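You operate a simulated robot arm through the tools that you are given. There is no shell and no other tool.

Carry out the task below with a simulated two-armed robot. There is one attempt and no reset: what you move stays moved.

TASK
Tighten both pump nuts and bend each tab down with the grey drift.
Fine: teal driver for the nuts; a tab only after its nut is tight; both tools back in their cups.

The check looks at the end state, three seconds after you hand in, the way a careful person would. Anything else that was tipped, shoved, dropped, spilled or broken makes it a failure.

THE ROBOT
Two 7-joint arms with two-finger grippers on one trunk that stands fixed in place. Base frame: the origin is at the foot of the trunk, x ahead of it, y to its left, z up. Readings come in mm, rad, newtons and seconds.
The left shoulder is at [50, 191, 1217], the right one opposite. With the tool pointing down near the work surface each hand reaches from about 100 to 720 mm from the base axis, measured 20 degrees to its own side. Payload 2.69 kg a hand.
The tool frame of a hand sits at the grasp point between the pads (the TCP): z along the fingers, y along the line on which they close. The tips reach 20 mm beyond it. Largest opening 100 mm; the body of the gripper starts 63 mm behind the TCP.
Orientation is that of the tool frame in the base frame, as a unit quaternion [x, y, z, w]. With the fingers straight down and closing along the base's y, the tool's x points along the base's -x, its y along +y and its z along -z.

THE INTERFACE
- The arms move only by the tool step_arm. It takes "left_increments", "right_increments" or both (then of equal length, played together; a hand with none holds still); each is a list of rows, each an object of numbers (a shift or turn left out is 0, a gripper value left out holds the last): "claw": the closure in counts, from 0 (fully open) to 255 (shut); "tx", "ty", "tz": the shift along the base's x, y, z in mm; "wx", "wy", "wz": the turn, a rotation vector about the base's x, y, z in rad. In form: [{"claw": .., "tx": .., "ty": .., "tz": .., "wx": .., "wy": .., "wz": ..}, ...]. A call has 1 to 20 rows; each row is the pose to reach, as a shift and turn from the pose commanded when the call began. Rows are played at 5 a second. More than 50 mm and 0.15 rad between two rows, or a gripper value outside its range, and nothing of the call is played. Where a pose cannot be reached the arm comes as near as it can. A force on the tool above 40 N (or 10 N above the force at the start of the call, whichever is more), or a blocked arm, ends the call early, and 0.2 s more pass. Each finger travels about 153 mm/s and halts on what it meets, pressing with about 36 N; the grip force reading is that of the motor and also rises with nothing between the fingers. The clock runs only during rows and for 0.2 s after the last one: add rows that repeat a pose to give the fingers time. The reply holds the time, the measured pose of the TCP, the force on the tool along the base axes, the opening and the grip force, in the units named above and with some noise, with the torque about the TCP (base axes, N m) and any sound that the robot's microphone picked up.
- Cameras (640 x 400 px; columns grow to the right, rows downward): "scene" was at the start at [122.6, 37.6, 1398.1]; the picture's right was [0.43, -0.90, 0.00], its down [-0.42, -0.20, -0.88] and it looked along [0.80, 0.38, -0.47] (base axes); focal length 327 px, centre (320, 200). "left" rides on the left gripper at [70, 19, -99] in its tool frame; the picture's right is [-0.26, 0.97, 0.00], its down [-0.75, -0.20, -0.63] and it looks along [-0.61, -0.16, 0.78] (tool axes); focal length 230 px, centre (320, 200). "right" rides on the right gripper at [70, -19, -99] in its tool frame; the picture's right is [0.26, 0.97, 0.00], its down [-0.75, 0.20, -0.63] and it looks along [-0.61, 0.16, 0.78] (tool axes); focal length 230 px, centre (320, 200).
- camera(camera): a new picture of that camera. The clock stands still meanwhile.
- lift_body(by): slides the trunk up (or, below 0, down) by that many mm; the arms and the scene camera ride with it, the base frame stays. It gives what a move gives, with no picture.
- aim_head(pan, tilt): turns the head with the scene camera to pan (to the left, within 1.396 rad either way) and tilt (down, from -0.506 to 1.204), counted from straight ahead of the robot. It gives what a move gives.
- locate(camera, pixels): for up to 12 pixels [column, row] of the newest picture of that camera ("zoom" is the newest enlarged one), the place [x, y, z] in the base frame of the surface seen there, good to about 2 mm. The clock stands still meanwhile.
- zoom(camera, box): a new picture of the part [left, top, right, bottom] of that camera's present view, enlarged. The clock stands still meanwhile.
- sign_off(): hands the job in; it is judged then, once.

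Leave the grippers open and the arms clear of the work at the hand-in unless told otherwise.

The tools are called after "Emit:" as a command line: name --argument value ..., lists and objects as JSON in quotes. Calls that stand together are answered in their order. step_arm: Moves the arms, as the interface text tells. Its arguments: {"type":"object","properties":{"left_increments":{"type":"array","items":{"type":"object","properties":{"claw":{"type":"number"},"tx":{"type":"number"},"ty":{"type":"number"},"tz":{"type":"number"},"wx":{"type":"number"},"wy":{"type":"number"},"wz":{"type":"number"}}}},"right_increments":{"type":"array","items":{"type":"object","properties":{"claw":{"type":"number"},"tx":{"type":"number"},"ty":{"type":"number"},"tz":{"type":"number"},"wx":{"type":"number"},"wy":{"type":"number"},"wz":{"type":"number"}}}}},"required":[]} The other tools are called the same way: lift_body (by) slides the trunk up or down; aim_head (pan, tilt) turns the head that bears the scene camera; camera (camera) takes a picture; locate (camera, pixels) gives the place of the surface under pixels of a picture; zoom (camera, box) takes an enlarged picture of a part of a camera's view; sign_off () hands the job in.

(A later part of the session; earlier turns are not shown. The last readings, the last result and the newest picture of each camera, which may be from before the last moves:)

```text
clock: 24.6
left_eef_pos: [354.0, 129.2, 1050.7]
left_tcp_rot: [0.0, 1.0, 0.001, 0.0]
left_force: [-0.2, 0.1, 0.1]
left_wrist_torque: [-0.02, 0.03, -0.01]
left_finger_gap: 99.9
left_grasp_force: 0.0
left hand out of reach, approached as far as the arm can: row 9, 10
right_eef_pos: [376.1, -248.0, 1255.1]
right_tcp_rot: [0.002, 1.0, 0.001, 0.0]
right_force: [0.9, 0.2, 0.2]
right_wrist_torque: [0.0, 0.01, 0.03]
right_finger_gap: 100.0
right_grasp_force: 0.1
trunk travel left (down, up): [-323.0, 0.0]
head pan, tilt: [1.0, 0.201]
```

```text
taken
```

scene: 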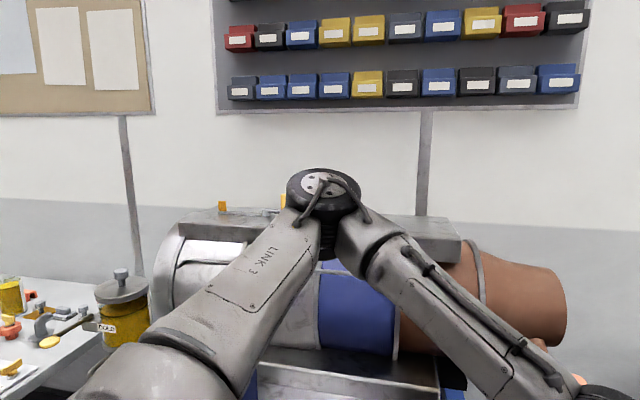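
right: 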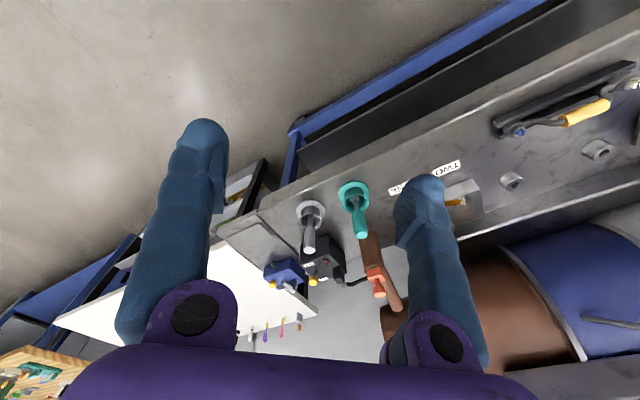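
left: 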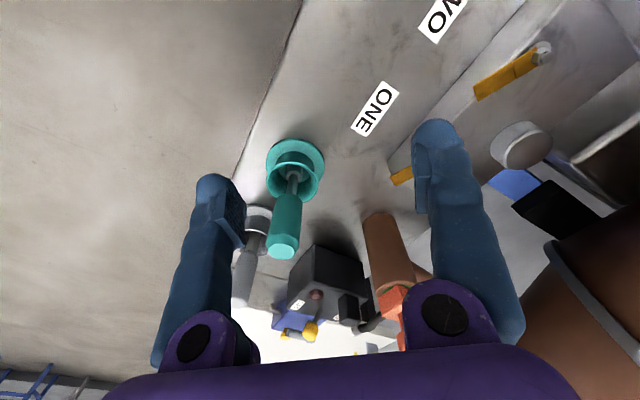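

It got trapped again at the same elbow spot. To get around I need the elbow clearly above that axis: raise the hand high, then lower the trunk to the bottom so the hand is far above the shoulder. First raise the hand by 250 mm.

Emit:
step_arm --left_increments '[{"tz": 45, "tx": -10, "ty": 10}, {"tz": 90, "tx": -20, "ty": 20}, {"tz": 135, "tx": -30, "ty": 20}, {"tz": 180, "tx": -40, "ty": 20}, {"tz": 225, "tx": -50, "ty": 20}, {"tz": 260, "tx": -54, "ty": 20}]'

Emit:
camera --camera "scene"

```text
clock: 26.0
left_eef_pos: [301.2, 148.8, 1310.5]
left_tcp_rot: [-0.001, 1.0, -0.001, 0.0]
left_force: [0.5, 0.0, 0.1]
left_wrist_torque: [0.02, 0.03, 0.01]
left_finger_gap: 100.3
left_grasp_force: 0.0
right_eef_pos: [376.1, -249.8, 1256.0]
right_tcp_rot: [0.002, 1.0, 0.0, 0.0]
right_force: [-0.7, -0.3, -0.4]
right_wrist_torque: [0.04, 0.01, 0.01]
right_finger_gap: 100.1
right_grasp_force: 0.0
trunk travel left (down, up): [-323.0, 0.0]
head pan, tilt: [1.0, 0.201]
```

```text
taken
```

scene: 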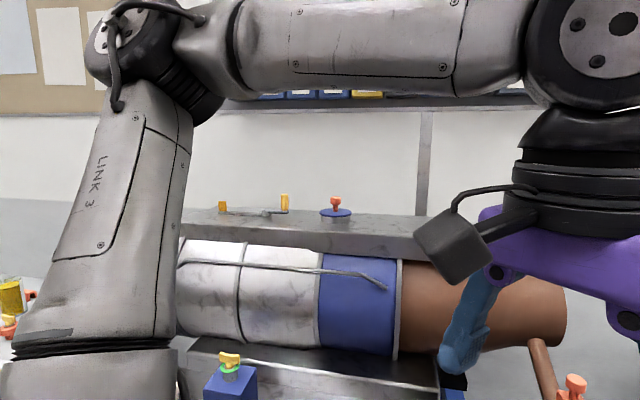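

The elbow is now up. I lower the trunk fully (the hand rides to about z≈987, over free space in front of the bench).

Emit:
lift_body --by -323

Emit:
step_arm --left_increments '[{"tz": 45, "tx": 15}, {"tz": 90, "tx": 30}, {"tz": 135, "tx": 45}, {"tz": 180, "tx": 60}, {"tz": 200, "tx": 80}]'

Emit:
camera --camera "scene"

```text
clock: 29.2
left_eef_pos: [302.0, 149.2, 987.0]
left_tcp_rot: [0.0, 1.0, 0.0, 0.0]
left_force: [-0.6, 0.9, -0.3]
left_wrist_torque: [0.0, 0.0, -0.01]
left_finger_gap: 100.1
left_grasp_force: 0.0
right_eef_pos: [374.9, -249.0, 933.1]
right_tcp_rot: [0.001, 1.0, 0.001, 0.0]
right_force: [0.3, -1.0, -0.1]
right_wrist_torque: [0.05, 0.0, 0.01]
right_finger_gap: 100.0
right_grasp_force: 0.0
trunk travel left (down, up): [0.0, 323.0]
head pan, tilt: [1.0, 0.201]
```

```text
clock: 30.4
left_eef_pos: [348.5, 191.0, 1138.6]
left_tcp_rot: [0.001, 1.0, -0.002, 0.0]
left_force: [0.6, -0.3, 0.0]
left_wrist_torque: [-0.03, 0.01, -0.02]
left_finger_gap: 100.2
left_grasp_force: 0.1
left hand out of reach, approached as far as the arm can: row 3, 4, 5
right_eef_pos: [375.1, -249.3, 933.4]
right_tcp_rot: [0.002, 1.0, 0.001, 0.001]
right_force: [-0.6, 1.2, 0.5]
right_wrist_torque: [-0.02, 0.0, -0.02]
right_finger_gap: 99.8
right_grasp_force: 0.2
trunk travel left (down, up): [0.0, 323.0]
head pan, tilt: [1.0, 0.201]
```

```text
taken
```

scene: 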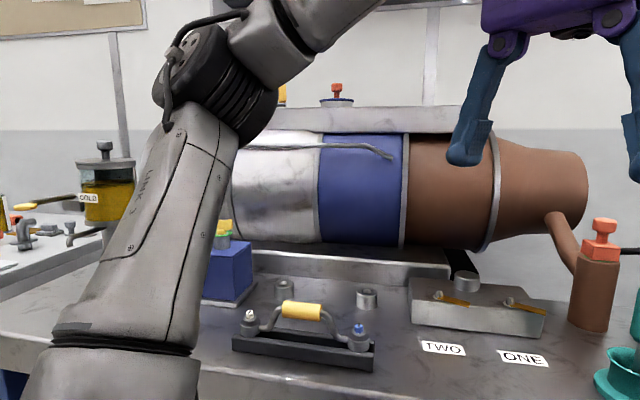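

Stopped again at (348,191,1139). I locate the elbow in this posture to fix my model of the shoulder limit.

Emit:
locate --camera "scene" --pixels '[[185, 55], [225, 90], [250, 110], [290, 35], [130, 210], [180, 200], [120, 330], [70, 340], [190, 340], [110, 380]]'

Emit:
zoom --camera "scene" --box '[0, 0, 400, 250]'

Emit:
aim_head --pan 1.35 --tilt 0.9

Emit:
camera --camera "scene"

```text
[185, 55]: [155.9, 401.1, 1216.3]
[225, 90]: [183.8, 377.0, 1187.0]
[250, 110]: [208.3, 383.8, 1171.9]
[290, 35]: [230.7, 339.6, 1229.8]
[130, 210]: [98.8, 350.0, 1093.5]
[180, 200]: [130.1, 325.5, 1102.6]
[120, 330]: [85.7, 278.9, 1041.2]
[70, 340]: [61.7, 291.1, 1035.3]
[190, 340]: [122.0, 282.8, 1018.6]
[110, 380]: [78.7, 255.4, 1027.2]
```

```text
1.60 times, centred on (200, 125) of scene
```

zoom: 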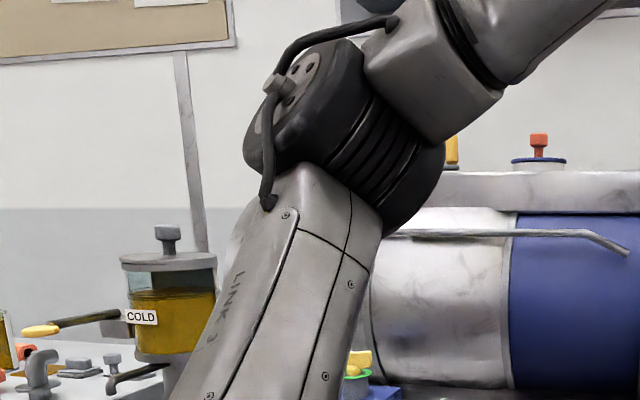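

```text
clock: 31.5
left_eef_pos: [348.7, 189.9, 1138.0]
left_tcp_rot: [0.0, 1.0, -0.001, 0.001]
left_force: [0.0, 0.2, -0.2]
left_wrist_torque: [0.0, -0.03, 0.01]
left_finger_gap: 100.3
left_grasp_force: 0.0
right_eef_pos: [375.7, -248.9, 933.3]
right_tcp_rot: [0.002, 1.0, 0.001, 0.0]
right_force: [0.7, -0.7, 0.2]
right_wrist_torque: [-0.01, -0.01, -0.02]
right_finger_gap: 100.1
right_grasp_force: 0.0
trunk travel left (down, up): [0.0, 323.0]
head pan, tilt: [1.349, 0.901]
```

```text
taken
```

scene: 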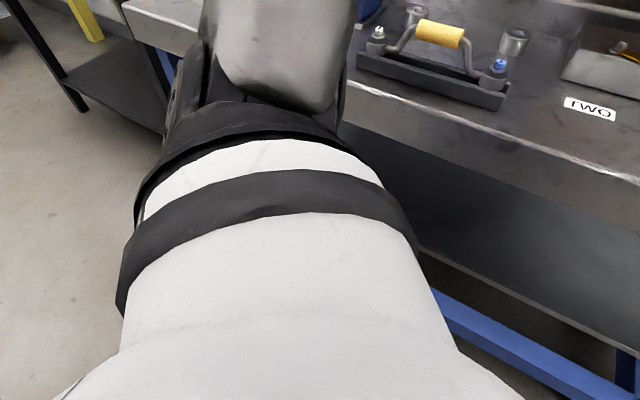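

I want the shoulder's axis direction, so I locate points on the white sleeve and its bands.

Emit:
locate --camera "scene" --pixels '[[260, 150], [265, 190], [275, 260], [290, 350], [150, 210], [370, 185], [140, 300], [400, 260], [260, 115], [290, 60], [185, 110], [340, 100]]'

```text
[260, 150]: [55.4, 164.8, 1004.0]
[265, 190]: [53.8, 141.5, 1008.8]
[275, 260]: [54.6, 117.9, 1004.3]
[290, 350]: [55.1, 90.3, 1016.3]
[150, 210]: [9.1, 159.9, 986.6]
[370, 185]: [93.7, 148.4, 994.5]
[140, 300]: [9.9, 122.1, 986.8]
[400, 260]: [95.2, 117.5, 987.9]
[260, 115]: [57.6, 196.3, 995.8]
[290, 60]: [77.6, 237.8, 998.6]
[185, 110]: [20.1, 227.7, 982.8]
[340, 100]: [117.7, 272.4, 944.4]
```

The shoulder sleeve axis is along +y, and all stops share the same upper-arm angle (~52° from +y), so a shoulder joint limit on this branch. Before trying to bring the elbow to the low side, I survey free space on the left.

Emit:
aim_head --pan 1.396 --tilt 0.35

Emit:
camera --camera "scene"

Emit:
camera --camera "left"

Emit:
camera --camera "right"

```text
clock: 32.5
left_eef_pos: [349.0, 190.7, 1136.9]
left_tcp_rot: [0.0, 1.0, 0.0, 0.001]
left_force: [0.1, -0.1, 0.0]
left_wrist_torque: [-0.01, -0.03, 0.01]
left_finger_gap: 100.1
left_grasp_force: 0.1
right_eef_pos: [375.2, -248.7, 933.2]
right_tcp_rot: [0.001, 1.0, 0.001, -0.001]
right_force: [-0.9, -0.5, 0.4]
right_wrist_torque: [-0.01, 0.04, -0.01]
right_finger_gap: 99.7
right_grasp_force: 0.1
trunk travel left (down, up): [0.0, 323.0]
head pan, tilt: [1.396, 0.351]
```

```text
taken
```

scene: 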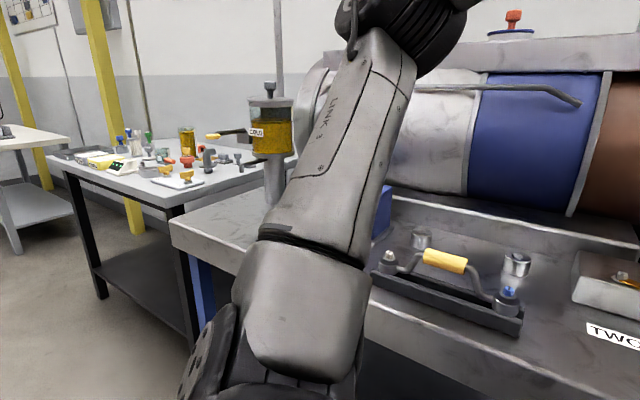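

```text
taken
```

left: 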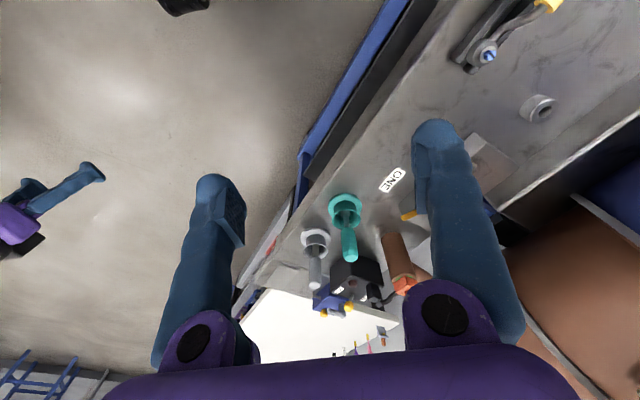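

```text
taken
```

right: 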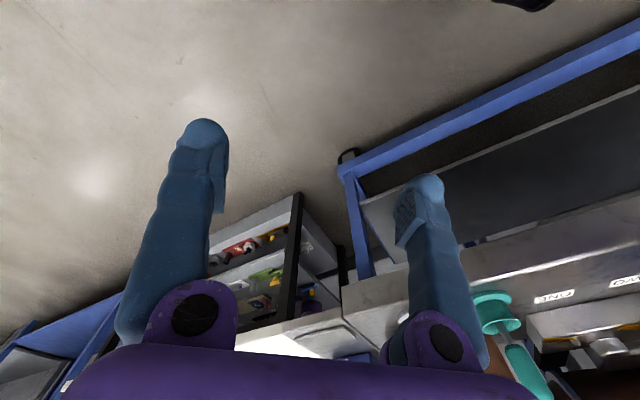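

I locate bench edges on the left side to know where free space is.

Emit:
locate --camera "scene" --pixels '[[175, 225], [190, 265], [225, 215], [420, 365], [560, 398], [60, 165], [175, 205], [100, 270], [130, 330], [270, 170], [270, 105], [205, 135]]'

```text
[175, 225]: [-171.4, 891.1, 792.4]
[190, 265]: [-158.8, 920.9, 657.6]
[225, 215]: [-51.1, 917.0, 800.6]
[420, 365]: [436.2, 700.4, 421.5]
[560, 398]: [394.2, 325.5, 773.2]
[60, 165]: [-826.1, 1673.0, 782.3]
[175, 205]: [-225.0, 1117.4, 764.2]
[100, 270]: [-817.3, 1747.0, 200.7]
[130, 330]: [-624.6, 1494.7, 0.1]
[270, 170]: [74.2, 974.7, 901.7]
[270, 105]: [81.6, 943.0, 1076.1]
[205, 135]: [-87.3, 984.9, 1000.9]
```

The bench front edge is the line x+y≈720 at z 800; everything nearer is free floor. I raise the trunk fully, then swing the left arm out to the side so that the upper arm passes through pure sideways and the elbow can drop to the low side.

Emit:
lift_body --by 323

Emit:
step_arm --left_increments '[{"tx": -10, "ty": 40, "tz": -10}, {"tx": -20, "ty": 85, "tz": -25}, {"tx": -35, "ty": 125, "tz": -45}, {"tx": -55, "ty": 165, "tz": -65}, {"tx": -80, "ty": 200, "tz": -90}, {"tx": -105, "ty": 230, "tz": -115}, {"tx": -130, "ty": 260, "tz": -140}, {"tx": -160, "ty": 290, "tz": -165}]'

Emit:
camera --camera "scene"

```text
clock: 35.6
left_eef_pos: [349.0, 190.5, 1459.6]
left_tcp_rot: [0.0, 1.0, -0.001, 0.001]
left_force: [-0.2, -0.1, 0.1]
left_wrist_torque: [0.04, 0.04, -0.01]
left_finger_gap: 100.0
left_grasp_force: 0.1
right_eef_pos: [376.0, -250.2, 1256.0]
right_tcp_rot: [0.002, 1.0, 0.001, -0.001]
right_force: [-0.6, -0.1, -0.6]
right_wrist_torque: [0.0, 0.02, 0.03]
right_finger_gap: 100.3
right_grasp_force: 0.0
trunk travel left (down, up): [-323.0, 0.0]
head pan, tilt: [1.396, 0.351]
```

```text
clock: 37.5
left_eef_pos: [186.4, 479.4, 1295.2]
left_tcp_rot: [0.001, 1.0, 0.0, 0.002]
left_force: [-0.1, -0.1, 0.0]
left_wrist_torque: [-0.02, -0.02, 0.0]
left_finger_gap: 100.0
left_grasp_force: 0.0
right_eef_pos: [374.5, -249.2, 1255.2]
right_tcp_rot: [0.002, 1.0, 0.0, 0.001]
right_force: [-0.2, 1.1, 0.3]
right_wrist_torque: [0.0, 0.02, 0.0]
right_finger_gap: 99.9
right_grasp_force: 0.1
trunk travel left (down, up): [-323.0, 0.0]
head pan, tilt: [1.396, 0.351]
```

```text
taken
```

scene: 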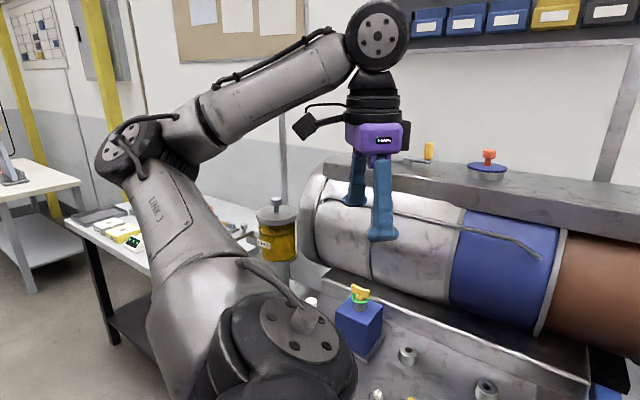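

Now the upper arm has swung to the rear-left. I locate elbow and shoulder cap.

Emit:
locate --camera "scene" --pixels '[[120, 145], [150, 145], [185, 140], [377, 38], [300, 330], [185, 230], [165, 190], [230, 100]]'

```text
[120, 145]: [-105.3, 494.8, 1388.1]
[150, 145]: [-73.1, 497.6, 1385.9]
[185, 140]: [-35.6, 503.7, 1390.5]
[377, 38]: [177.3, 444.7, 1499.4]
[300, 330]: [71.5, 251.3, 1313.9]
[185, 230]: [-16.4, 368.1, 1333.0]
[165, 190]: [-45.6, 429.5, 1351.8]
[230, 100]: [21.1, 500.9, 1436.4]
```

J2 has changed sign now (elbow rear-up, φ≈141°). Next I bring the hand over the top: up and inward in front of the head with clearance (x≥260), to swing the elbow over the top to the inside.

Emit:
step_arm --left_increments '[{"tx": 15, "ty": -25, "tz": 35}, {"tx": 30, "ty": -50, "tz": 70}, {"tx": 45, "ty": -80, "tz": 105}, {"tx": 60, "ty": -115, "tz": 135}, {"tx": 75, "ty": -155, "tz": 160}, {"tx": 85, "ty": -195, "tz": 180}, {"tx": 94, "ty": -238, "tz": 195}, {"tx": 94, "ty": -280, "tz": 205}]'

Emit:
camera --camera "scene"

```text
clock: 39.2
left_eef_pos: [281.5, 200.4, 1492.4]
left_tcp_rot: [-0.002, 1.0, -0.002, 0.001]
left_force: [-0.2, 0.1, 0.2]
left_wrist_torque: [0.0, -0.01, -0.03]
left_finger_gap: 99.8
left_grasp_force: 0.1
left hand out of reach, approached as far as the arm can: row 8
right_eef_pos: [376.3, -250.0, 1255.1]
right_tcp_rot: [0.002, 1.0, 0.0, 0.0]
right_force: [0.1, 0.1, -0.9]
right_wrist_torque: [0.01, -0.01, 0.0]
right_finger_gap: 99.8
right_grasp_force: 0.0
trunk travel left (down, up): [-323.0, 0.0]
head pan, tilt: [1.396, 0.351]
```

```text
taken
```

scene: 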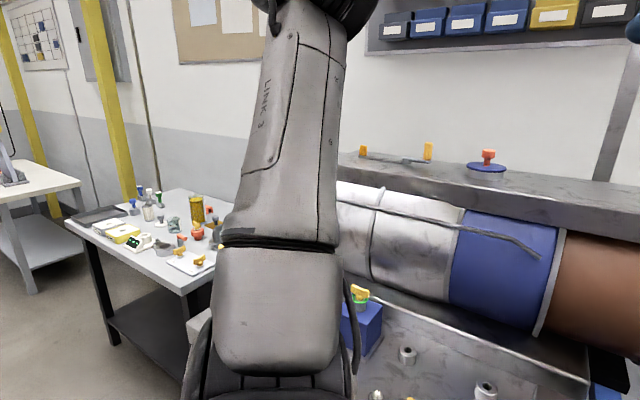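

Stopped at (281,200,1492). I check the elbow position here by tilting the head up.

Emit:
aim_head --pan 1.2 --tilt -0.35

Emit:
camera --camera "scene"

```text
clock: 40.3
left_eef_pos: [281.1, 201.6, 1491.5]
left_tcp_rot: [0.0, 1.0, -0.002, 0.003]
left_force: [-0.7, -0.8, -0.2]
left_wrist_torque: [0.0, -0.01, 0.01]
left_finger_gap: 99.9
left_grasp_force: 0.0
right_eef_pos: [375.5, -248.6, 1255.9]
right_tcp_rot: [0.001, 1.0, 0.001, 0.0]
right_force: [-0.1, 0.2, -0.3]
right_wrist_torque: [-0.01, 0.0, -0.01]
right_finger_gap: 99.9
right_grasp_force: 0.0
trunk travel left (down, up): [-323.0, 0.0]
head pan, tilt: [1.201, -0.351]
```

```text
taken
```

scene: 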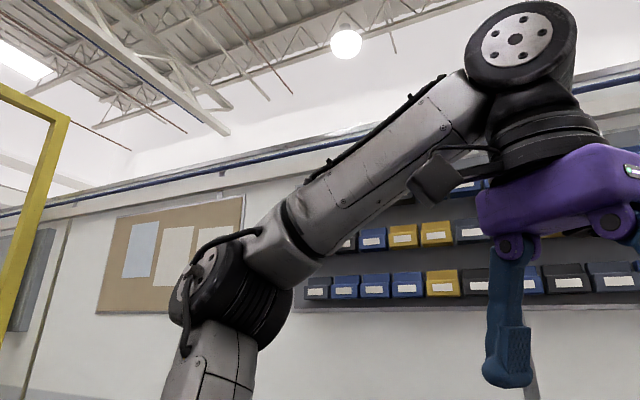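

Emit:
locate --camera "scene" --pixels '[[190, 295], [225, 285], [270, 295], [250, 335], [516, 40], [215, 360], [200, 270]]'

```text
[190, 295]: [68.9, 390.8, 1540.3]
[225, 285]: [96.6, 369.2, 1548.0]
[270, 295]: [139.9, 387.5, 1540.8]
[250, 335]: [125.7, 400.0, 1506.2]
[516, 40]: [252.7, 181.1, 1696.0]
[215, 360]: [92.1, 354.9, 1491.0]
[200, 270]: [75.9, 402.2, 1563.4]
```

The elbow is always limited to ~52° from the +y shoulder axis — a real joint limit, consistent with the stated 720 mm reach measured outward. So for the inner tools I must tilt the hand forward to gain up to 200 mm. I bring the hand forward in free air first to (480,260,1250).

Emit:
step_arm --left_increments '[{"tx": 25, "ty": 8, "tz": -31}, {"tx": 50, "ty": 15, "tz": -62}, {"tx": 75, "ty": 22, "tz": -93}, {"tx": 100, "ty": 30, "tz": -124}, {"tx": 125, "ty": 38, "tz": -155}, {"tx": 150, "ty": 45, "tz": -186}, {"tx": 175, "ty": 52, "tz": -217}, {"tx": 199, "ty": 60, "tz": -242}]'

Emit:
aim_head --pan 0.8 --tilt 0.2

Emit:
camera --camera "scene"

```text
clock: 42.1
left_eef_pos: [481.6, 261.5, 1248.4]
left_tcp_rot: [0.0, 1.0, -0.001, 0.0]
left_force: [0.1, 0.0, 0.8]
left_wrist_torque: [0.03, 0.02, -0.01]
left_finger_gap: 100.1
left_grasp_force: 0.1
right_eef_pos: [376.9, -250.0, 1255.3]
right_tcp_rot: [0.002, 1.0, 0.001, 0.0]
right_force: [-0.3, -0.5, -0.1]
right_wrist_torque: [0.01, 0.01, -0.05]
right_finger_gap: 99.9
right_grasp_force: 0.0
trunk travel left (down, up): [-323.0, 0.0]
head pan, tilt: [1.201, -0.351]
```

```text
clock: 43.1
left_eef_pos: [480.7, 262.0, 1249.5]
left_tcp_rot: [-0.001, 1.0, -0.001, 0.001]
left_force: [-0.4, 0.1, -0.1]
left_wrist_torque: [-0.01, 0.0, -0.02]
left_finger_gap: 99.9
left_grasp_force: 0.1
right_eef_pos: [375.4, -249.7, 1255.9]
right_tcp_rot: [0.002, 1.0, 0.001, 0.0]
right_force: [0.6, 0.4, -0.2]
right_wrist_torque: [0.01, 0.0, 0.02]
right_finger_gap: 100.0
right_grasp_force: 0.1
trunk travel left (down, up): [-323.0, 0.0]
head pan, tilt: [0.799, 0.201]
```

```text
taken
```

scene: 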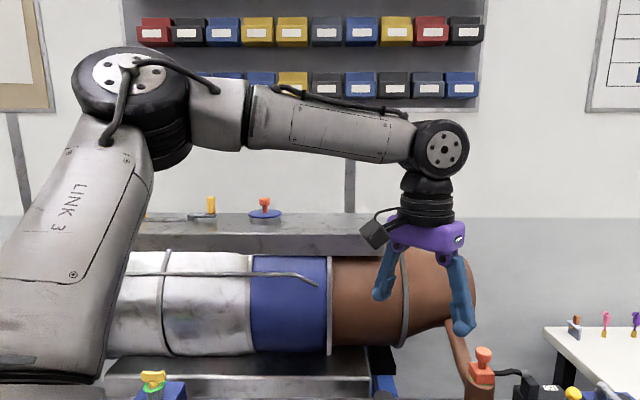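

Now I lower the hand to z≈1000 at the same spot to see whether the elbow can drop in this branch.

Emit:
step_arm --left_increments '[{"tz": -45}, {"tz": -90}, {"tz": -135}, {"tz": -180}, {"tz": -225}, {"tz": -250}]'

Emit:
camera --camera "scene"

```text
clock: 44.5
left_eef_pos: [481.4, 262.0, 999.7]
left_tcp_rot: [0.0, 1.0, -0.001, 0.001]
left_force: [0.8, 0.4, 0.4]
left_wrist_torque: [-0.02, 0.0, 0.0]
left_finger_gap: 100.1
left_grasp_force: 0.1
right_eef_pos: [376.2, -251.0, 1256.1]
right_tcp_rot: [0.002, 1.0, 0.001, 0.001]
right_force: [0.4, -0.3, 1.1]
right_wrist_torque: [-0.02, 0.0, 0.03]
right_finger_gap: 99.9
right_grasp_force: 0.1
trunk travel left (down, up): [-323.0, 0.0]
head pan, tilt: [0.799, 0.201]
```

```text
taken
```

scene: 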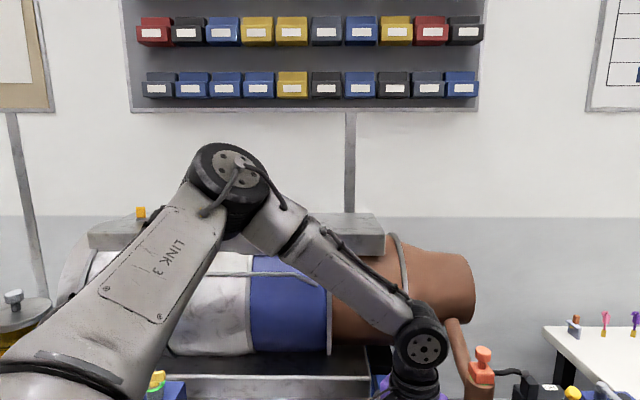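

Posture looks similar. I test going forward at this height to (580,262,1000), which is only reachable if the elbow can drop.

Emit:
step_arm --left_increments '[{"tx": 40}, {"tx": 75}, {"tx": 99}, {"tx": 99}]'

Emit:
camera --camera "scene"

```text
clock: 45.5
left_eef_pos: [558.4, 275.4, 1014.2]
left_tcp_rot: [0.0, 1.0, 0.0, 0.001]
left_force: [0.4, -0.3, -0.3]
left_wrist_torque: [0.01, -0.01, -0.01]
left_finger_gap: 100.2
left_grasp_force: 0.0
left hand out of reach, approached as far as the arm can: row 2, 3, 4
right_eef_pos: [375.9, -249.8, 1255.5]
right_tcp_rot: [0.002, 1.0, 0.001, 0.0]
right_force: [-0.8, 0.0, -0.2]
right_wrist_torque: [0.04, 0.0, -0.01]
right_finger_gap: 99.9
right_grasp_force: 0.1
trunk travel left (down, up): [-323.0, 0.0]
head pan, tilt: [0.799, 0.201]
```

```text
taken
```

scene: 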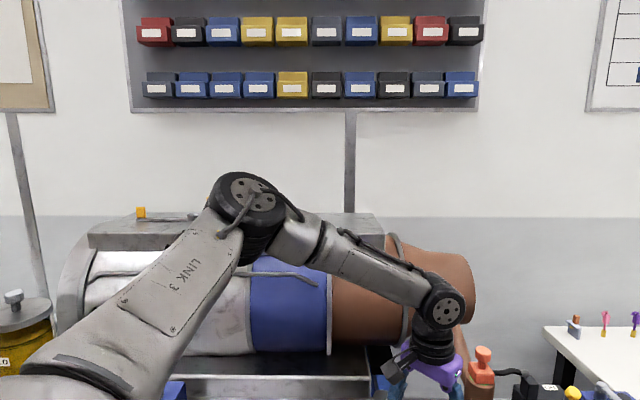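

Same elbow floor (~20° above horizontal). So tilt is the only way to gain reach. I pull back up to about (480,280,1200) and turn the hand +2.49 rad about vertical so that, when I later tilt it forward toward the tools, the wrist camera ends up on top.

Emit:
step_arm --left_increments '[{"tx": -20, "tz": 40}, {"tx": -50, "tz": 75}, {"tx": -70, "tz": 115}, {"tx": -78, "tz": 155}, {"tx": -78, "tz": 186, "wz": 0.14}, {"tx": -78, "tz": 186, "wz": 0.28}, {"tx": -78, "tz": 186, "wz": 0.42}, {"tx": -78, "tz": 186, "wz": 0.56}, {"tx": -78, "tz": 186, "wz": 0.7}, {"tx": -78, "tz": 186, "wz": 0.84}, {"tx": -78, "tz": 186, "wz": 0.98}, {"tx": -78, "tz": 186, "wz": 1.12}, {"tx": -78, "tz": 186, "wz": 1.26}, {"tx": -78, "tz": 186, "wz": 1.4}, {"tx": -78, "tz": 186, "wz": 1.54}]'

Emit:
step_arm --left_increments '[{"wz": 0.14}, {"wz": 0.28}, {"wz": 0.42}, {"wz": 0.56}, {"wz": 0.7}, {"wz": 0.84}, {"wz": 0.95}]'

Emit:
camera --camera "scene"

```text
clock: 48.7
left_eef_pos: [478.9, 277.2, 1200.8]
left_tcp_rot: [-0.697, 0.717, 0.0, 0.002]
left_force: [-0.6, 0.1, -0.2]
left_wrist_torque: [0.01, 0.02, -0.01]
left_finger_gap: 99.9
left_grasp_force: 0.1
right_eef_pos: [375.9, -249.0, 1256.0]
right_tcp_rot: [0.002, 1.0, 0.001, 0.0]
right_force: [-0.6, 0.1, -0.2]
right_wrist_torque: [0.02, 0.0, 0.0]
right_finger_gap: 99.8
right_grasp_force: 0.0
trunk travel left (down, up): [-323.0, 0.0]
head pan, tilt: [0.799, 0.201]
```

```text
clock: 50.3
left_eef_pos: [479.3, 290.7, 1203.1]
left_tcp_rot: [0.947, -0.32, 0.001, 0.002]
left_force: [0.5, 1.2, 0.6]
left_wrist_torque: [-0.03, 0.01, 0.02]
left_finger_gap: 100.0
left_grasp_force: 0.0
left hand out of reach, approached as far as the arm can: row 7
right_eef_pos: [375.7, -249.1, 1256.6]
right_tcp_rot: [0.002, 1.0, 0.001, 0.0]
right_force: [-1.1, 0.7, 0.9]
right_wrist_torque: [-0.01, -0.02, 0.03]
right_finger_gap: 99.8
right_grasp_force: 0.1
trunk travel left (down, up): [-323.0, 0.0]
head pan, tilt: [0.799, 0.201]
```

```text
taken
```

scene: 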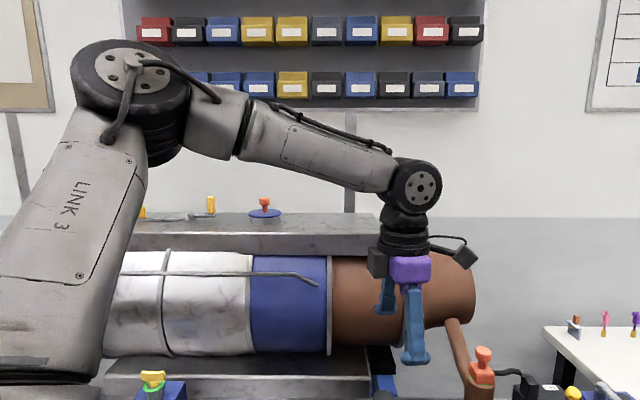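

The yaw limit is just about +2.45 rad, so camera-on-top isn't available there. I turn back to yaw ≈ -0.62 (camera side down) to test how far the horizontal hand can reach toward the drift, high up in free air.

Emit:
step_arm --left_increments '[{"wz": -0.149}, {"wz": -0.298}, {"wz": -0.447}, {"wz": -0.596}, {"wz": -0.745}, {"wz": -0.894}, {"wz": -1.043}, {"wz": -1.192}, {"wz": -1.341}, {"wz": -1.49}, {"wz": -1.639}, {"wz": -1.788}, {"wz": -1.937}, {"wz": -2.086}, {"wz": -2.235}, {"wz": -2.384}, {"wz": -2.533}, {"wz": -2.682}, {"wz": -2.831}, {"wz": -2.98}]'

Emit:
step_arm --left_increments '[{"wz": -0.14, "tz": 40}, {"wz": -0.14, "tz": 80}, {"wz": -0.14, "tz": 100}]'

```text
clock: 54.5
left_eef_pos: [480.8, 291.5, 1202.1]
left_tcp_rot: [0.243, 0.97, -0.001, -0.001]
left_force: [-0.3, -0.8, 0.2]
left_wrist_torque: [-0.04, -0.01, -0.01]
left_finger_gap: 100.2
left_grasp_force: 0.1
right_eef_pos: [375.4, -248.8, 1255.1]
right_tcp_rot: [0.002, 1.0, 0.001, 0.0]
right_force: [-0.2, 0.1, -0.2]
right_wrist_torque: [-0.01, -0.02, 0.0]
right_finger_gap: 99.9
right_grasp_force: 0.0
trunk travel left (down, up): [-323.0, 0.0]
head pan, tilt: [0.799, 0.201]
```

```text
clock: 55.3
left_eef_pos: [479.9, 290.8, 1301.8]
left_tcp_rot: [0.31, 0.951, -0.002, 0.001]
left_force: [1.0, -0.6, 0.4]
left_wrist_torque: [0.01, 0.02, 0.02]
left_finger_gap: 100.1
left_grasp_force: 0.0
right_eef_pos: [375.8, -249.5, 1256.4]
right_tcp_rot: [0.002, 1.0, 0.001, -0.001]
right_force: [0.3, 0.4, 0.4]
right_wrist_torque: [-0.01, 0.01, 0.0]
right_finger_gap: 99.9
right_grasp_force: 0.2
trunk travel left (down, up): [-323.0, 0.0]
head pan, tilt: [0.799, 0.201]
```

Hand yaw is now -36°. I tilt it forward by 1.5 rad about the axis (-0.589,-0.808,0) so the fingers point level toward the drift direction, at z≈1357 in free air.

Emit:
step_arm --left_increments '[{"wx": -0.0825, "wy": -0.113, "tx": 10, "ty": -8, "tz": 5}, {"wx": -0.165, "wy": -0.226, "tx": 20, "ty": -16, "tz": 10}, {"wx": -0.2475, "wy": -0.339, "tx": 30, "ty": -24, "tz": 15}, {"wx": -0.33, "wy": -0.452, "tx": 40, "ty": -32, "tz": 20}, {"wx": -0.4125, "wy": -0.565, "tx": 50, "ty": -40, "tz": 25}, {"wx": -0.495, "wy": -0.678, "tx": 60, "ty": -48, "tz": 30}, {"wx": -0.5775, "wy": -0.791, "tx": 70, "ty": -56, "tz": 35}, {"wx": -0.66, "wy": -0.904, "tx": 80, "ty": -64, "tz": 40}, {"wx": -0.7425, "wy": -1.017, "tx": 95, "ty": -72, "tz": 45}, {"wx": -0.825, "wy": -1.13, "tx": 110, "ty": -80, "tz": 50}, {"wx": -0.884, "wy": -1.212, "tx": 120, "ty": -88, "tz": 55}]'

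Emit:
camera --camera "scene"

```text
clock: 57.7
left_eef_pos: [601.5, 206.4, 1355.2]
left_tcp_rot: [0.227, 0.695, -0.214, 0.648]
left_force: [0.8, -0.1, -0.4]
left_wrist_torque: [0.01, -0.02, -0.07]
left_finger_gap: 100.1
left_grasp_force: 0.1
right_eef_pos: [376.4, -246.5, 1256.0]
right_tcp_rot: [0.001, 1.0, 0.0, 0.001]
right_force: [0.4, -0.1, 0.4]
right_wrist_torque: [-0.07, 0.02, 0.02]
right_finger_gap: 100.2
right_grasp_force: 0.0
trunk travel left (down, up): [-323.0, 0.0]
head pan, tilt: [0.799, 0.201]
```

```text
taken
```

scene: 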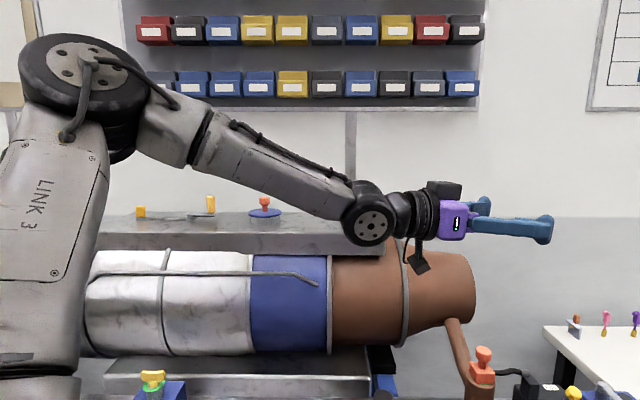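

The hand is level now. I test extending along the same line toward (735,84) at this height — free air.

Emit:
step_arm --left_increments '[{"tx": 35, "ty": -25}, {"tx": 70, "ty": -50}, {"tx": 105, "ty": -77}, {"tx": 134, "ty": -122}, {"tx": 148, "ty": -137}]'

Emit:
camera --camera "scene"

```text
refused: row 4 steps farther than a row can; nothing moved
```

```text
taken
```

scene: 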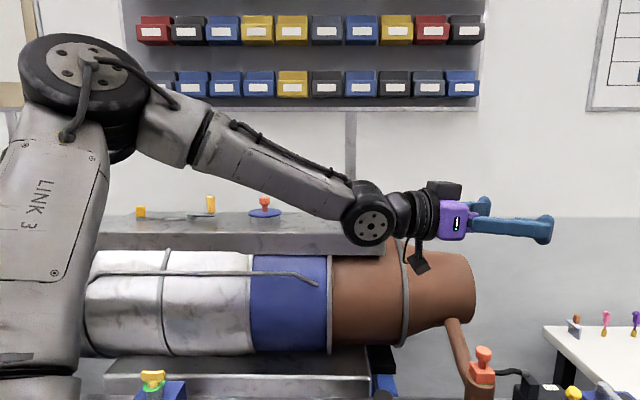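

Emit:
step_arm --left_increments '[{"tx": 35, "ty": -30}, {"tx": 70, "ty": -60}, {"tx": 105, "ty": -90}, {"tx": 134, "ty": -120}, {"tx": 148, "ty": -137}, {"tx": 148, "ty": -137}]'

Emit:
camera --camera "scene"

```text
clock: 59.1
left_eef_pos: [718.9, 110.6, 1347.4]
left_tcp_rot: [0.228, 0.695, -0.213, 0.648]
left_force: [-0.1, 0.1, -0.7]
left_wrist_torque: [0.0, 0.01, -0.01]
left_finger_gap: 100.1
left_grasp_force: 0.1
left hand out of reach, approached as far as the arm can: row 4, 5, 6
right_eef_pos: [375.6, -248.2, 1255.3]
right_tcp_rot: [0.003, 1.0, 0.0, 0.0]
right_force: [-0.5, 0.6, 0.3]
right_wrist_torque: [-0.03, -0.03, 0.02]
right_finger_gap: 99.9
right_grasp_force: 0.1
trunk travel left (down, up): [-323.0, 0.0]
head pan, tilt: [0.799, 0.201]
```

```text
taken
```

scene: 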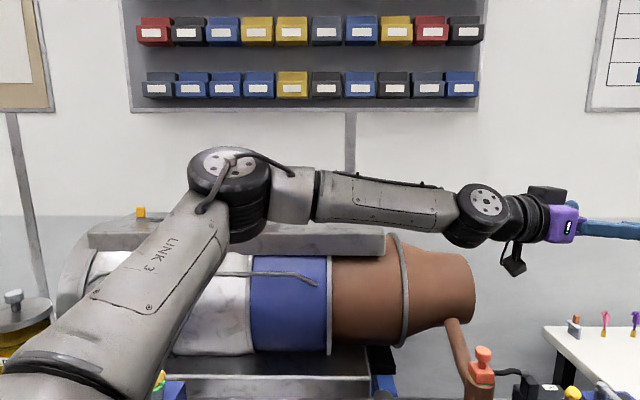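

It reached (719,111,1347) — about 50 mm short of the drift axis. I try a lower relative height (z −60) to see if the reach improves.

Emit:
step_arm --left_increments '[{"tx": 0, "ty": 0, "tz": -40}, {"tx": 15, "ty": -20, "tz": -60}, {"tx": 31, "ty": -42, "tz": -60}, {"tx": 31, "ty": -42, "tz": -60}]'

Emit:
camera --camera "scene"

```text
clock: 60.1
left_eef_pos: [717.1, 96.9, 1294.5]
left_tcp_rot: [0.227, 0.696, -0.212, 0.648]
left_force: [-0.6, -0.5, -0.3]
left_wrist_torque: [0.0, -0.02, 0.02]
left_finger_gap: 99.9
left_grasp_force: 0.2
left hand out of reach, approached as far as the arm can: row 2, 3, 4
right_eef_pos: [375.8, -248.9, 1256.1]
right_tcp_rot: [0.002, 1.0, 0.001, 0.0]
right_force: [-0.8, -0.1, -0.3]
right_wrist_torque: [0.01, -0.01, 0.02]
right_finger_gap: 99.9
right_grasp_force: 0.0
trunk travel left (down, up): [-323.0, 0.0]
head pan, tilt: [0.799, 0.201]
```

```text
taken
```

scene: 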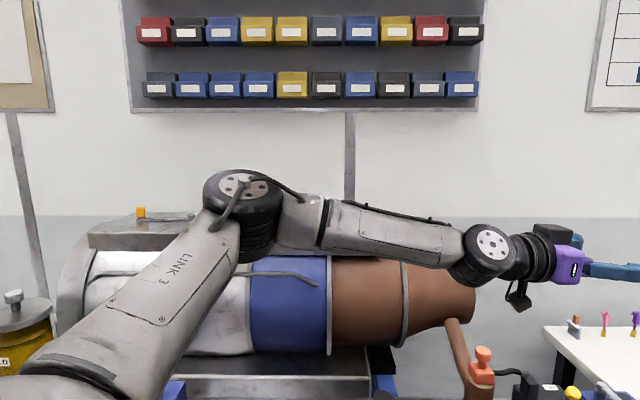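

Now (717,97,1294): still about 43 mm short of the drift axis; the upper arm seems stuck 20° above level. I check the shoulder's configuration by looking at it.

Emit:
aim_head --pan 1.0 --tilt 0.7

Emit:
camera --camera "scene"

```text
clock: 61.0
left_eef_pos: [716.4, 96.8, 1294.7]
left_tcp_rot: [0.227, 0.695, -0.212, 0.648]
left_force: [-1.1, -0.2, 0.4]
left_wrist_torque: [0.02, 0.0, 0.02]
left_finger_gap: 100.0
left_grasp_force: 0.0
right_eef_pos: [374.4, -249.9, 1255.8]
right_tcp_rot: [0.002, 1.0, 0.001, 0.0]
right_force: [0.3, 0.5, -0.1]
right_wrist_torque: [-0.01, 0.02, -0.01]
right_finger_gap: 100.0
right_grasp_force: 0.1
trunk travel left (down, up): [-323.0, 0.0]
head pan, tilt: [1.0, 0.7]
```

```text
taken
```

scene: 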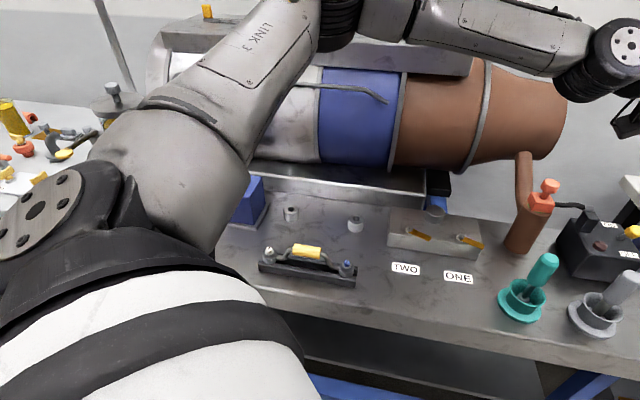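

The shoulder has stayed on one joint branch all along (same cap up). On the other branch the range may be larger. To switch, the upper arm must pass exactly through pure sideways. First I check what stands on the left part of the bench.

Emit:
locate --camera "scene" --pixels '[[255, 185], [250, 210], [240, 225], [110, 100], [290, 215], [355, 225], [300, 255], [350, 270], [110, 85], [50, 150], [205, 12], [165, 80]]'

```text
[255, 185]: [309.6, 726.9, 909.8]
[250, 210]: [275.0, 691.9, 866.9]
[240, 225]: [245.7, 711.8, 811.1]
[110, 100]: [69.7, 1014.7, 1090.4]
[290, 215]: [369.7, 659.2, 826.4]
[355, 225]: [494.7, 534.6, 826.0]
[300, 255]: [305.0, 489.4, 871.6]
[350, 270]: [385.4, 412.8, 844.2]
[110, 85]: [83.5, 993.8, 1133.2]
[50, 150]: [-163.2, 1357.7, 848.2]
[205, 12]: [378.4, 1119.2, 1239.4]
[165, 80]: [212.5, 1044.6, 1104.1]
```

The blue box with knob stands at about (250–310, 690–750), so I keep high. I retract the left hand (still level) to the side-rear posture: TCP about (316,400,1250).

Emit:
step_arm --left_increments '[{"tx": -33, "ty": 27, "tz": 20}, {"tx": -66, "ty": 54, "tz": 40}, {"tx": -100, "ty": 82, "tz": 60}, {"tx": -135, "ty": 110, "tz": 75}, {"tx": -175, "ty": 135, "tz": 85}, {"tx": -215, "ty": 160, "tz": 95}, {"tx": -255, "ty": 185, "tz": 100}, {"tx": -295, "ty": 210, "tz": 105}, {"tx": -335, "ty": 235, "tz": 105}, {"tx": -365, "ty": 261, "tz": 105}, {"tx": -375, "ty": 275, "tz": 70}, {"tx": -385, "ty": 285, "tz": 35}, {"tx": -395, "ty": 295, "tz": 0}, {"tx": -400, "ty": 303, "tz": -40}]'

Emit:
aim_head --pan 1.396 --tilt 0.35

Emit:
camera --camera "scene"

```text
clock: 64.0
left_eef_pos: [316.8, 401.1, 1255.8]
left_tcp_rot: [0.227, 0.696, -0.211, 0.648]
left_force: [-0.5, 0.1, 0.6]
left_wrist_torque: [-0.03, 0.04, 0.01]
left_finger_gap: 100.1
left_grasp_force: 0.1
right_eef_pos: [373.8, -251.0, 1255.3]
right_tcp_rot: [0.002, 1.0, 0.0, 0.0]
right_force: [-0.2, 0.9, 0.0]
right_wrist_torque: [0.02, 0.03, 0.0]
right_finger_gap: 100.1
right_grasp_force: 0.1
trunk travel left (down, up): [-323.0, 0.0]
head pan, tilt: [1.0, 0.7]
```

```text
clock: 64.9
left_eef_pos: [316.3, 401.2, 1255.6]
left_tcp_rot: [0.226, 0.696, -0.211, 0.648]
left_force: [-0.8, -0.4, 0.3]
left_wrist_torque: [0.02, -0.02, -0.04]
left_finger_gap: 100.2
left_grasp_force: 0.1
right_eef_pos: [375.8, -249.6, 1255.5]
right_tcp_rot: [0.002, 1.0, 0.001, 0.0]
right_force: [0.1, -0.1, 0.6]
right_wrist_torque: [-0.01, -0.01, -0.04]
right_finger_gap: 100.0
right_grasp_force: 0.0
trunk travel left (down, up): [-323.0, 0.0]
head pan, tilt: [1.396, 0.351]
```

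```text
taken
```

scene: 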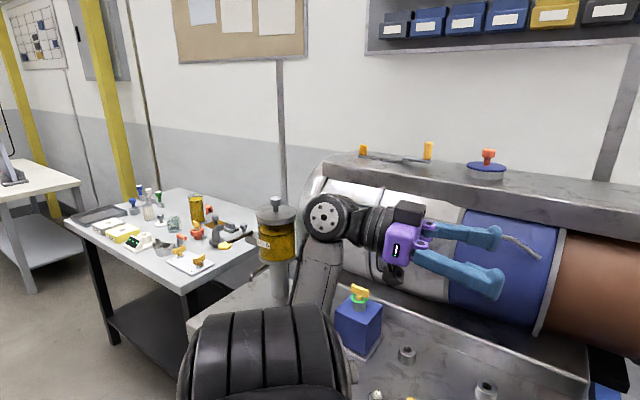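

The elbow seems to have gone below/behind the shoulder module. I look further down to find it.

Emit:
aim_head --pan 1.396 --tilt 1.0

Emit:
camera --camera "scene"

```text
clock: 65.9
left_eef_pos: [315.7, 400.3, 1255.2]
left_tcp_rot: [0.226, 0.695, -0.211, 0.649]
left_force: [0.0, -0.6, -0.1]
left_wrist_torque: [0.0, -0.01, -0.01]
left_finger_gap: 100.2
left_grasp_force: 0.0
right_eef_pos: [375.0, -249.7, 1254.8]
right_tcp_rot: [0.001, 1.0, 0.001, 0.0]
right_force: [-0.5, 0.7, -0.3]
right_wrist_torque: [0.02, 0.01, 0.0]
right_finger_gap: 100.0
right_grasp_force: 0.1
trunk travel left (down, up): [-323.0, 0.0]
head pan, tilt: [1.396, 1.0]
```

```text
taken
```

scene: 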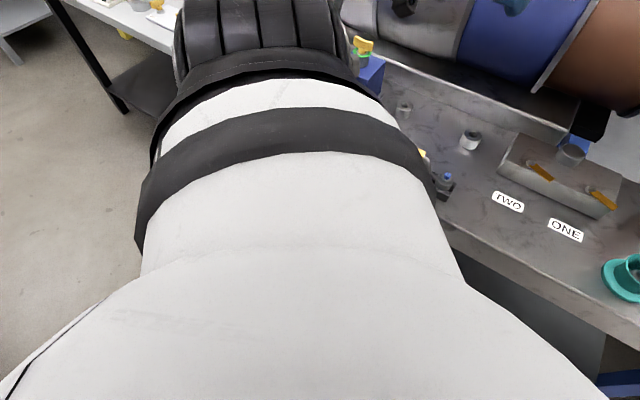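

The elbow is now hanging low. From here I move forward toward the drift direction again, at about z≈1240 with the level hand, and see whether it reaches farther.

Emit:
step_arm --left_increments '[{"tx": 35, "ty": -30, "tz": -2}, {"tx": 70, "ty": -60, "tz": -4}, {"tx": 105, "ty": -90, "tz": -6}, {"tx": 140, "ty": -120, "tz": -8}, {"tx": 175, "ty": -150, "tz": -10}, {"tx": 210, "ty": -180, "tz": -12}, {"tx": 245, "ty": -205, "tz": -14}]'

Emit:
aim_head --pan 0.9 --tilt 0.4

Emit:
camera --camera "scene"

```text
clock: 67.5
left_eef_pos: [563.0, 195.3, 1241.0]
left_tcp_rot: [0.227, 0.695, -0.212, 0.648]
left_force: [-0.1, -0.2, 0.1]
left_wrist_torque: [0.0, 0.03, 0.01]
left_finger_gap: 99.9
left_grasp_force: 0.0
right_eef_pos: [377.1, -251.2, 1255.4]
right_tcp_rot: [0.002, 1.0, 0.001, 0.0]
right_force: [0.2, -0.5, 0.8]
right_wrist_torque: [0.06, 0.01, 0.02]
right_finger_gap: 100.3
right_grasp_force: 0.0
trunk travel left (down, up): [-323.0, 0.0]
head pan, tilt: [1.396, 1.0]
```

```text
clock: 68.5
left_eef_pos: [560.7, 196.1, 1241.4]
left_tcp_rot: [0.227, 0.695, -0.212, 0.648]
left_force: [-0.7, -0.2, 0.4]
left_wrist_torque: [0.01, 0.02, 0.0]
left_finger_gap: 100.1
left_grasp_force: 0.0
right_eef_pos: [375.3, -249.6, 1255.9]
right_tcp_rot: [0.002, 1.0, 0.001, -0.001]
right_force: [-0.3, 0.3, -0.3]
right_wrist_torque: [-0.01, 0.01, 0.01]
right_finger_gap: 100.0
right_grasp_force: 0.1
trunk travel left (down, up): [-323.0, 0.0]
head pan, tilt: [0.901, 0.4]
```

```text
taken
```

scene: 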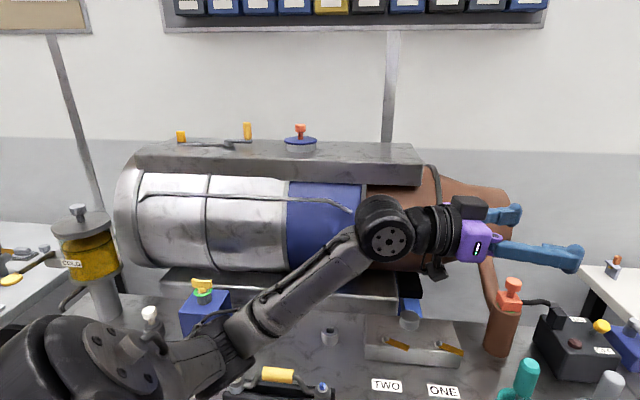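

Excellent — now the elbow is below, a different branch. I continue to extend toward (735,80,1240).

Emit:
step_arm --left_increments '[{"tx": 36, "ty": -24}, {"tx": 72, "ty": -48}, {"tx": 108, "ty": -72}, {"tx": 144, "ty": -96}, {"tx": 174, "ty": -116}, {"tx": 190, "ty": -127}, {"tx": 190, "ty": -127}]'

Emit:
camera --camera "scene"

```text
clock: 70.1
left_eef_pos: [750.5, 68.8, 1241.1]
left_tcp_rot: [0.228, 0.695, -0.213, 0.648]
left_force: [-1.0, -0.4, 0.1]
left_wrist_torque: [-0.03, -0.01, 0.01]
left_finger_gap: 100.2
left_grasp_force: 0.1
right_eef_pos: [374.6, -247.4, 1255.3]
right_tcp_rot: [0.003, 1.0, 0.001, 0.0]
right_force: [0.8, 0.1, 0.7]
right_wrist_torque: [-0.03, -0.01, -0.01]
right_finger_gap: 100.0
right_grasp_force: 0.1
trunk travel left (down, up): [-323.0, 0.0]
head pan, tilt: [0.901, 0.4]
```

```text
taken
```

scene: 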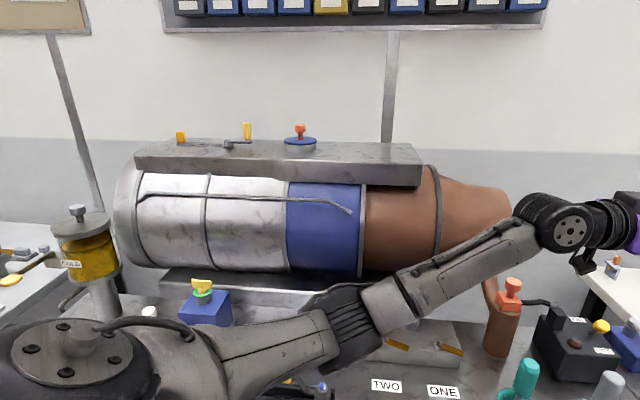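

The hand reached (750.5,68.8,1241) exactly, so this elbow-low branch has the full reach. I now bring the hand back to pointing straight down near (600,190,1080), staying in this branch.

Emit:
step_arm --left_increments '[{"wx": 0.0825, "wy": 0.113, "tx": -14, "ty": 11, "tz": -14}, {"wx": 0.165, "wy": 0.226, "tx": -28, "ty": 22, "tz": -28}, {"wx": 0.2475, "wy": 0.339, "tx": -42, "ty": 33, "tz": -42}, {"wx": 0.33, "wy": 0.452, "tx": -56, "ty": 44, "tz": -56}, {"wx": 0.4125, "wy": 0.565, "tx": -70, "ty": 55, "tz": -70}, {"wx": 0.495, "wy": 0.678, "tx": -84, "ty": 66, "tz": -84}, {"wx": 0.5775, "wy": 0.791, "tx": -98, "ty": 77, "tz": -98}, {"wx": 0.66, "wy": 0.904, "tx": -112, "ty": 88, "tz": -112}, {"wx": 0.7425, "wy": 1.017, "tx": -126, "ty": 99, "tz": -126}, {"wx": 0.825, "wy": 1.13, "tx": -140, "ty": 110, "tz": -140}, {"wx": 0.884, "wy": 1.212, "tx": -150, "ty": 121, "tz": -160}]'

Emit:
camera --camera "scene"

Emit:
camera --camera "left"

```text
clock: 72.5
left_eef_pos: [601.5, 190.5, 1080.8]
left_tcp_rot: [0.31, 0.951, -0.002, -0.001]
left_force: [-1.0, 0.4, 0.7]
left_wrist_torque: [0.01, -0.01, 0.03]
left_finger_gap: 100.0
left_grasp_force: 0.0
right_eef_pos: [376.1, -248.4, 1255.7]
right_tcp_rot: [0.002, 1.0, 0.001, 0.0]
right_force: [0.8, -0.6, 1.6]
right_wrist_torque: [-0.03, 0.03, 0.01]
right_finger_gap: 99.8
right_grasp_force: 0.1
trunk travel left (down, up): [-323.0, 0.0]
head pan, tilt: [0.901, 0.4]
```

```text
taken
```

scene: 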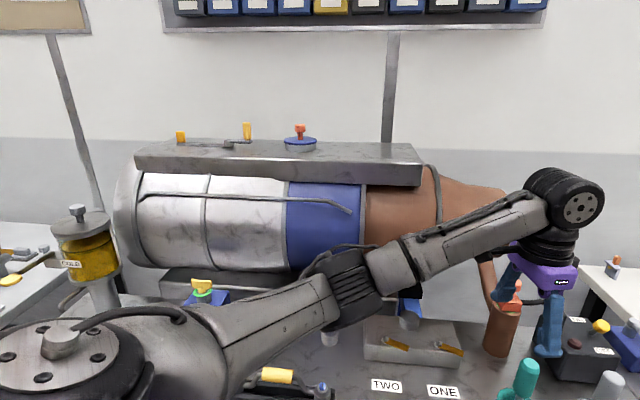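

```text
taken
```

left: 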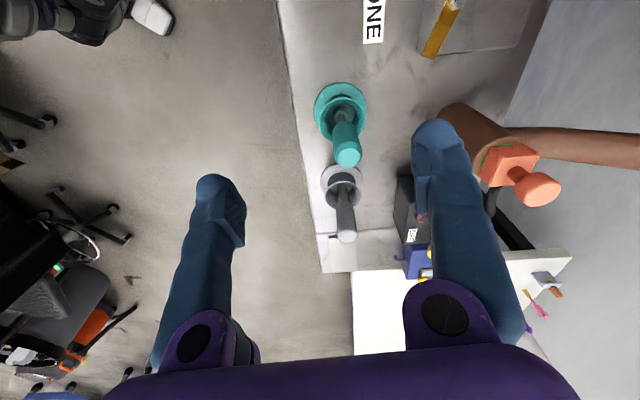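

Straight down at (601,190,1081), tools visible in the wrist picture at (345,140) and (345,205). I refine the driver position with a wrist zoom and turn the head toward the work.

Emit:
zoom --camera "left" --box '[290, 70, 400, 250]'

Emit:
aim_head --pan 0.3 --tilt 0.65

Emit:
camera --camera "scene"

```text
2.22 times, centred on (345, 160) of left
```

zoom: 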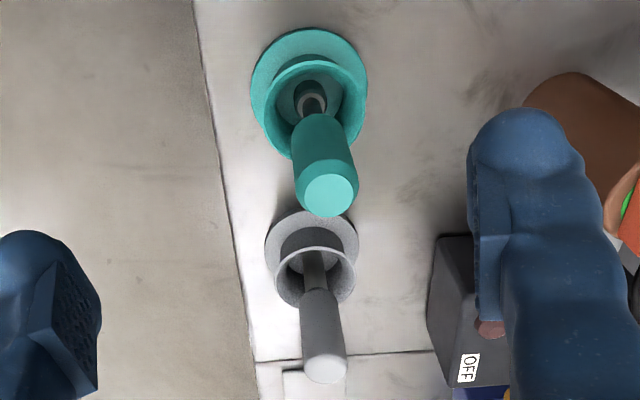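

```text
clock: 73.5
left_eef_pos: [601.5, 189.7, 1081.3]
left_tcp_rot: [0.31, 0.951, -0.001, 0.001]
left_force: [-0.6, -0.9, -0.2]
left_wrist_torque: [0.04, -0.01, -0.01]
left_finger_gap: 100.1
left_grasp_force: 0.1
right_eef_pos: [375.7, -249.5, 1256.0]
right_tcp_rot: [0.002, 1.0, 0.001, 0.0]
right_force: [0.5, 0.4, -0.7]
right_wrist_torque: [0.01, 0.02, 0.0]
right_finger_gap: 99.9
right_grasp_force: 0.0
trunk travel left (down, up): [-323.0, 0.0]
head pan, tilt: [0.3, 0.649]
```

```text
taken
```

scene: 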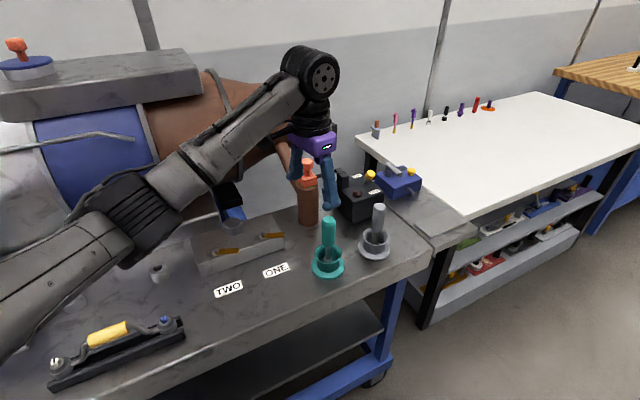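

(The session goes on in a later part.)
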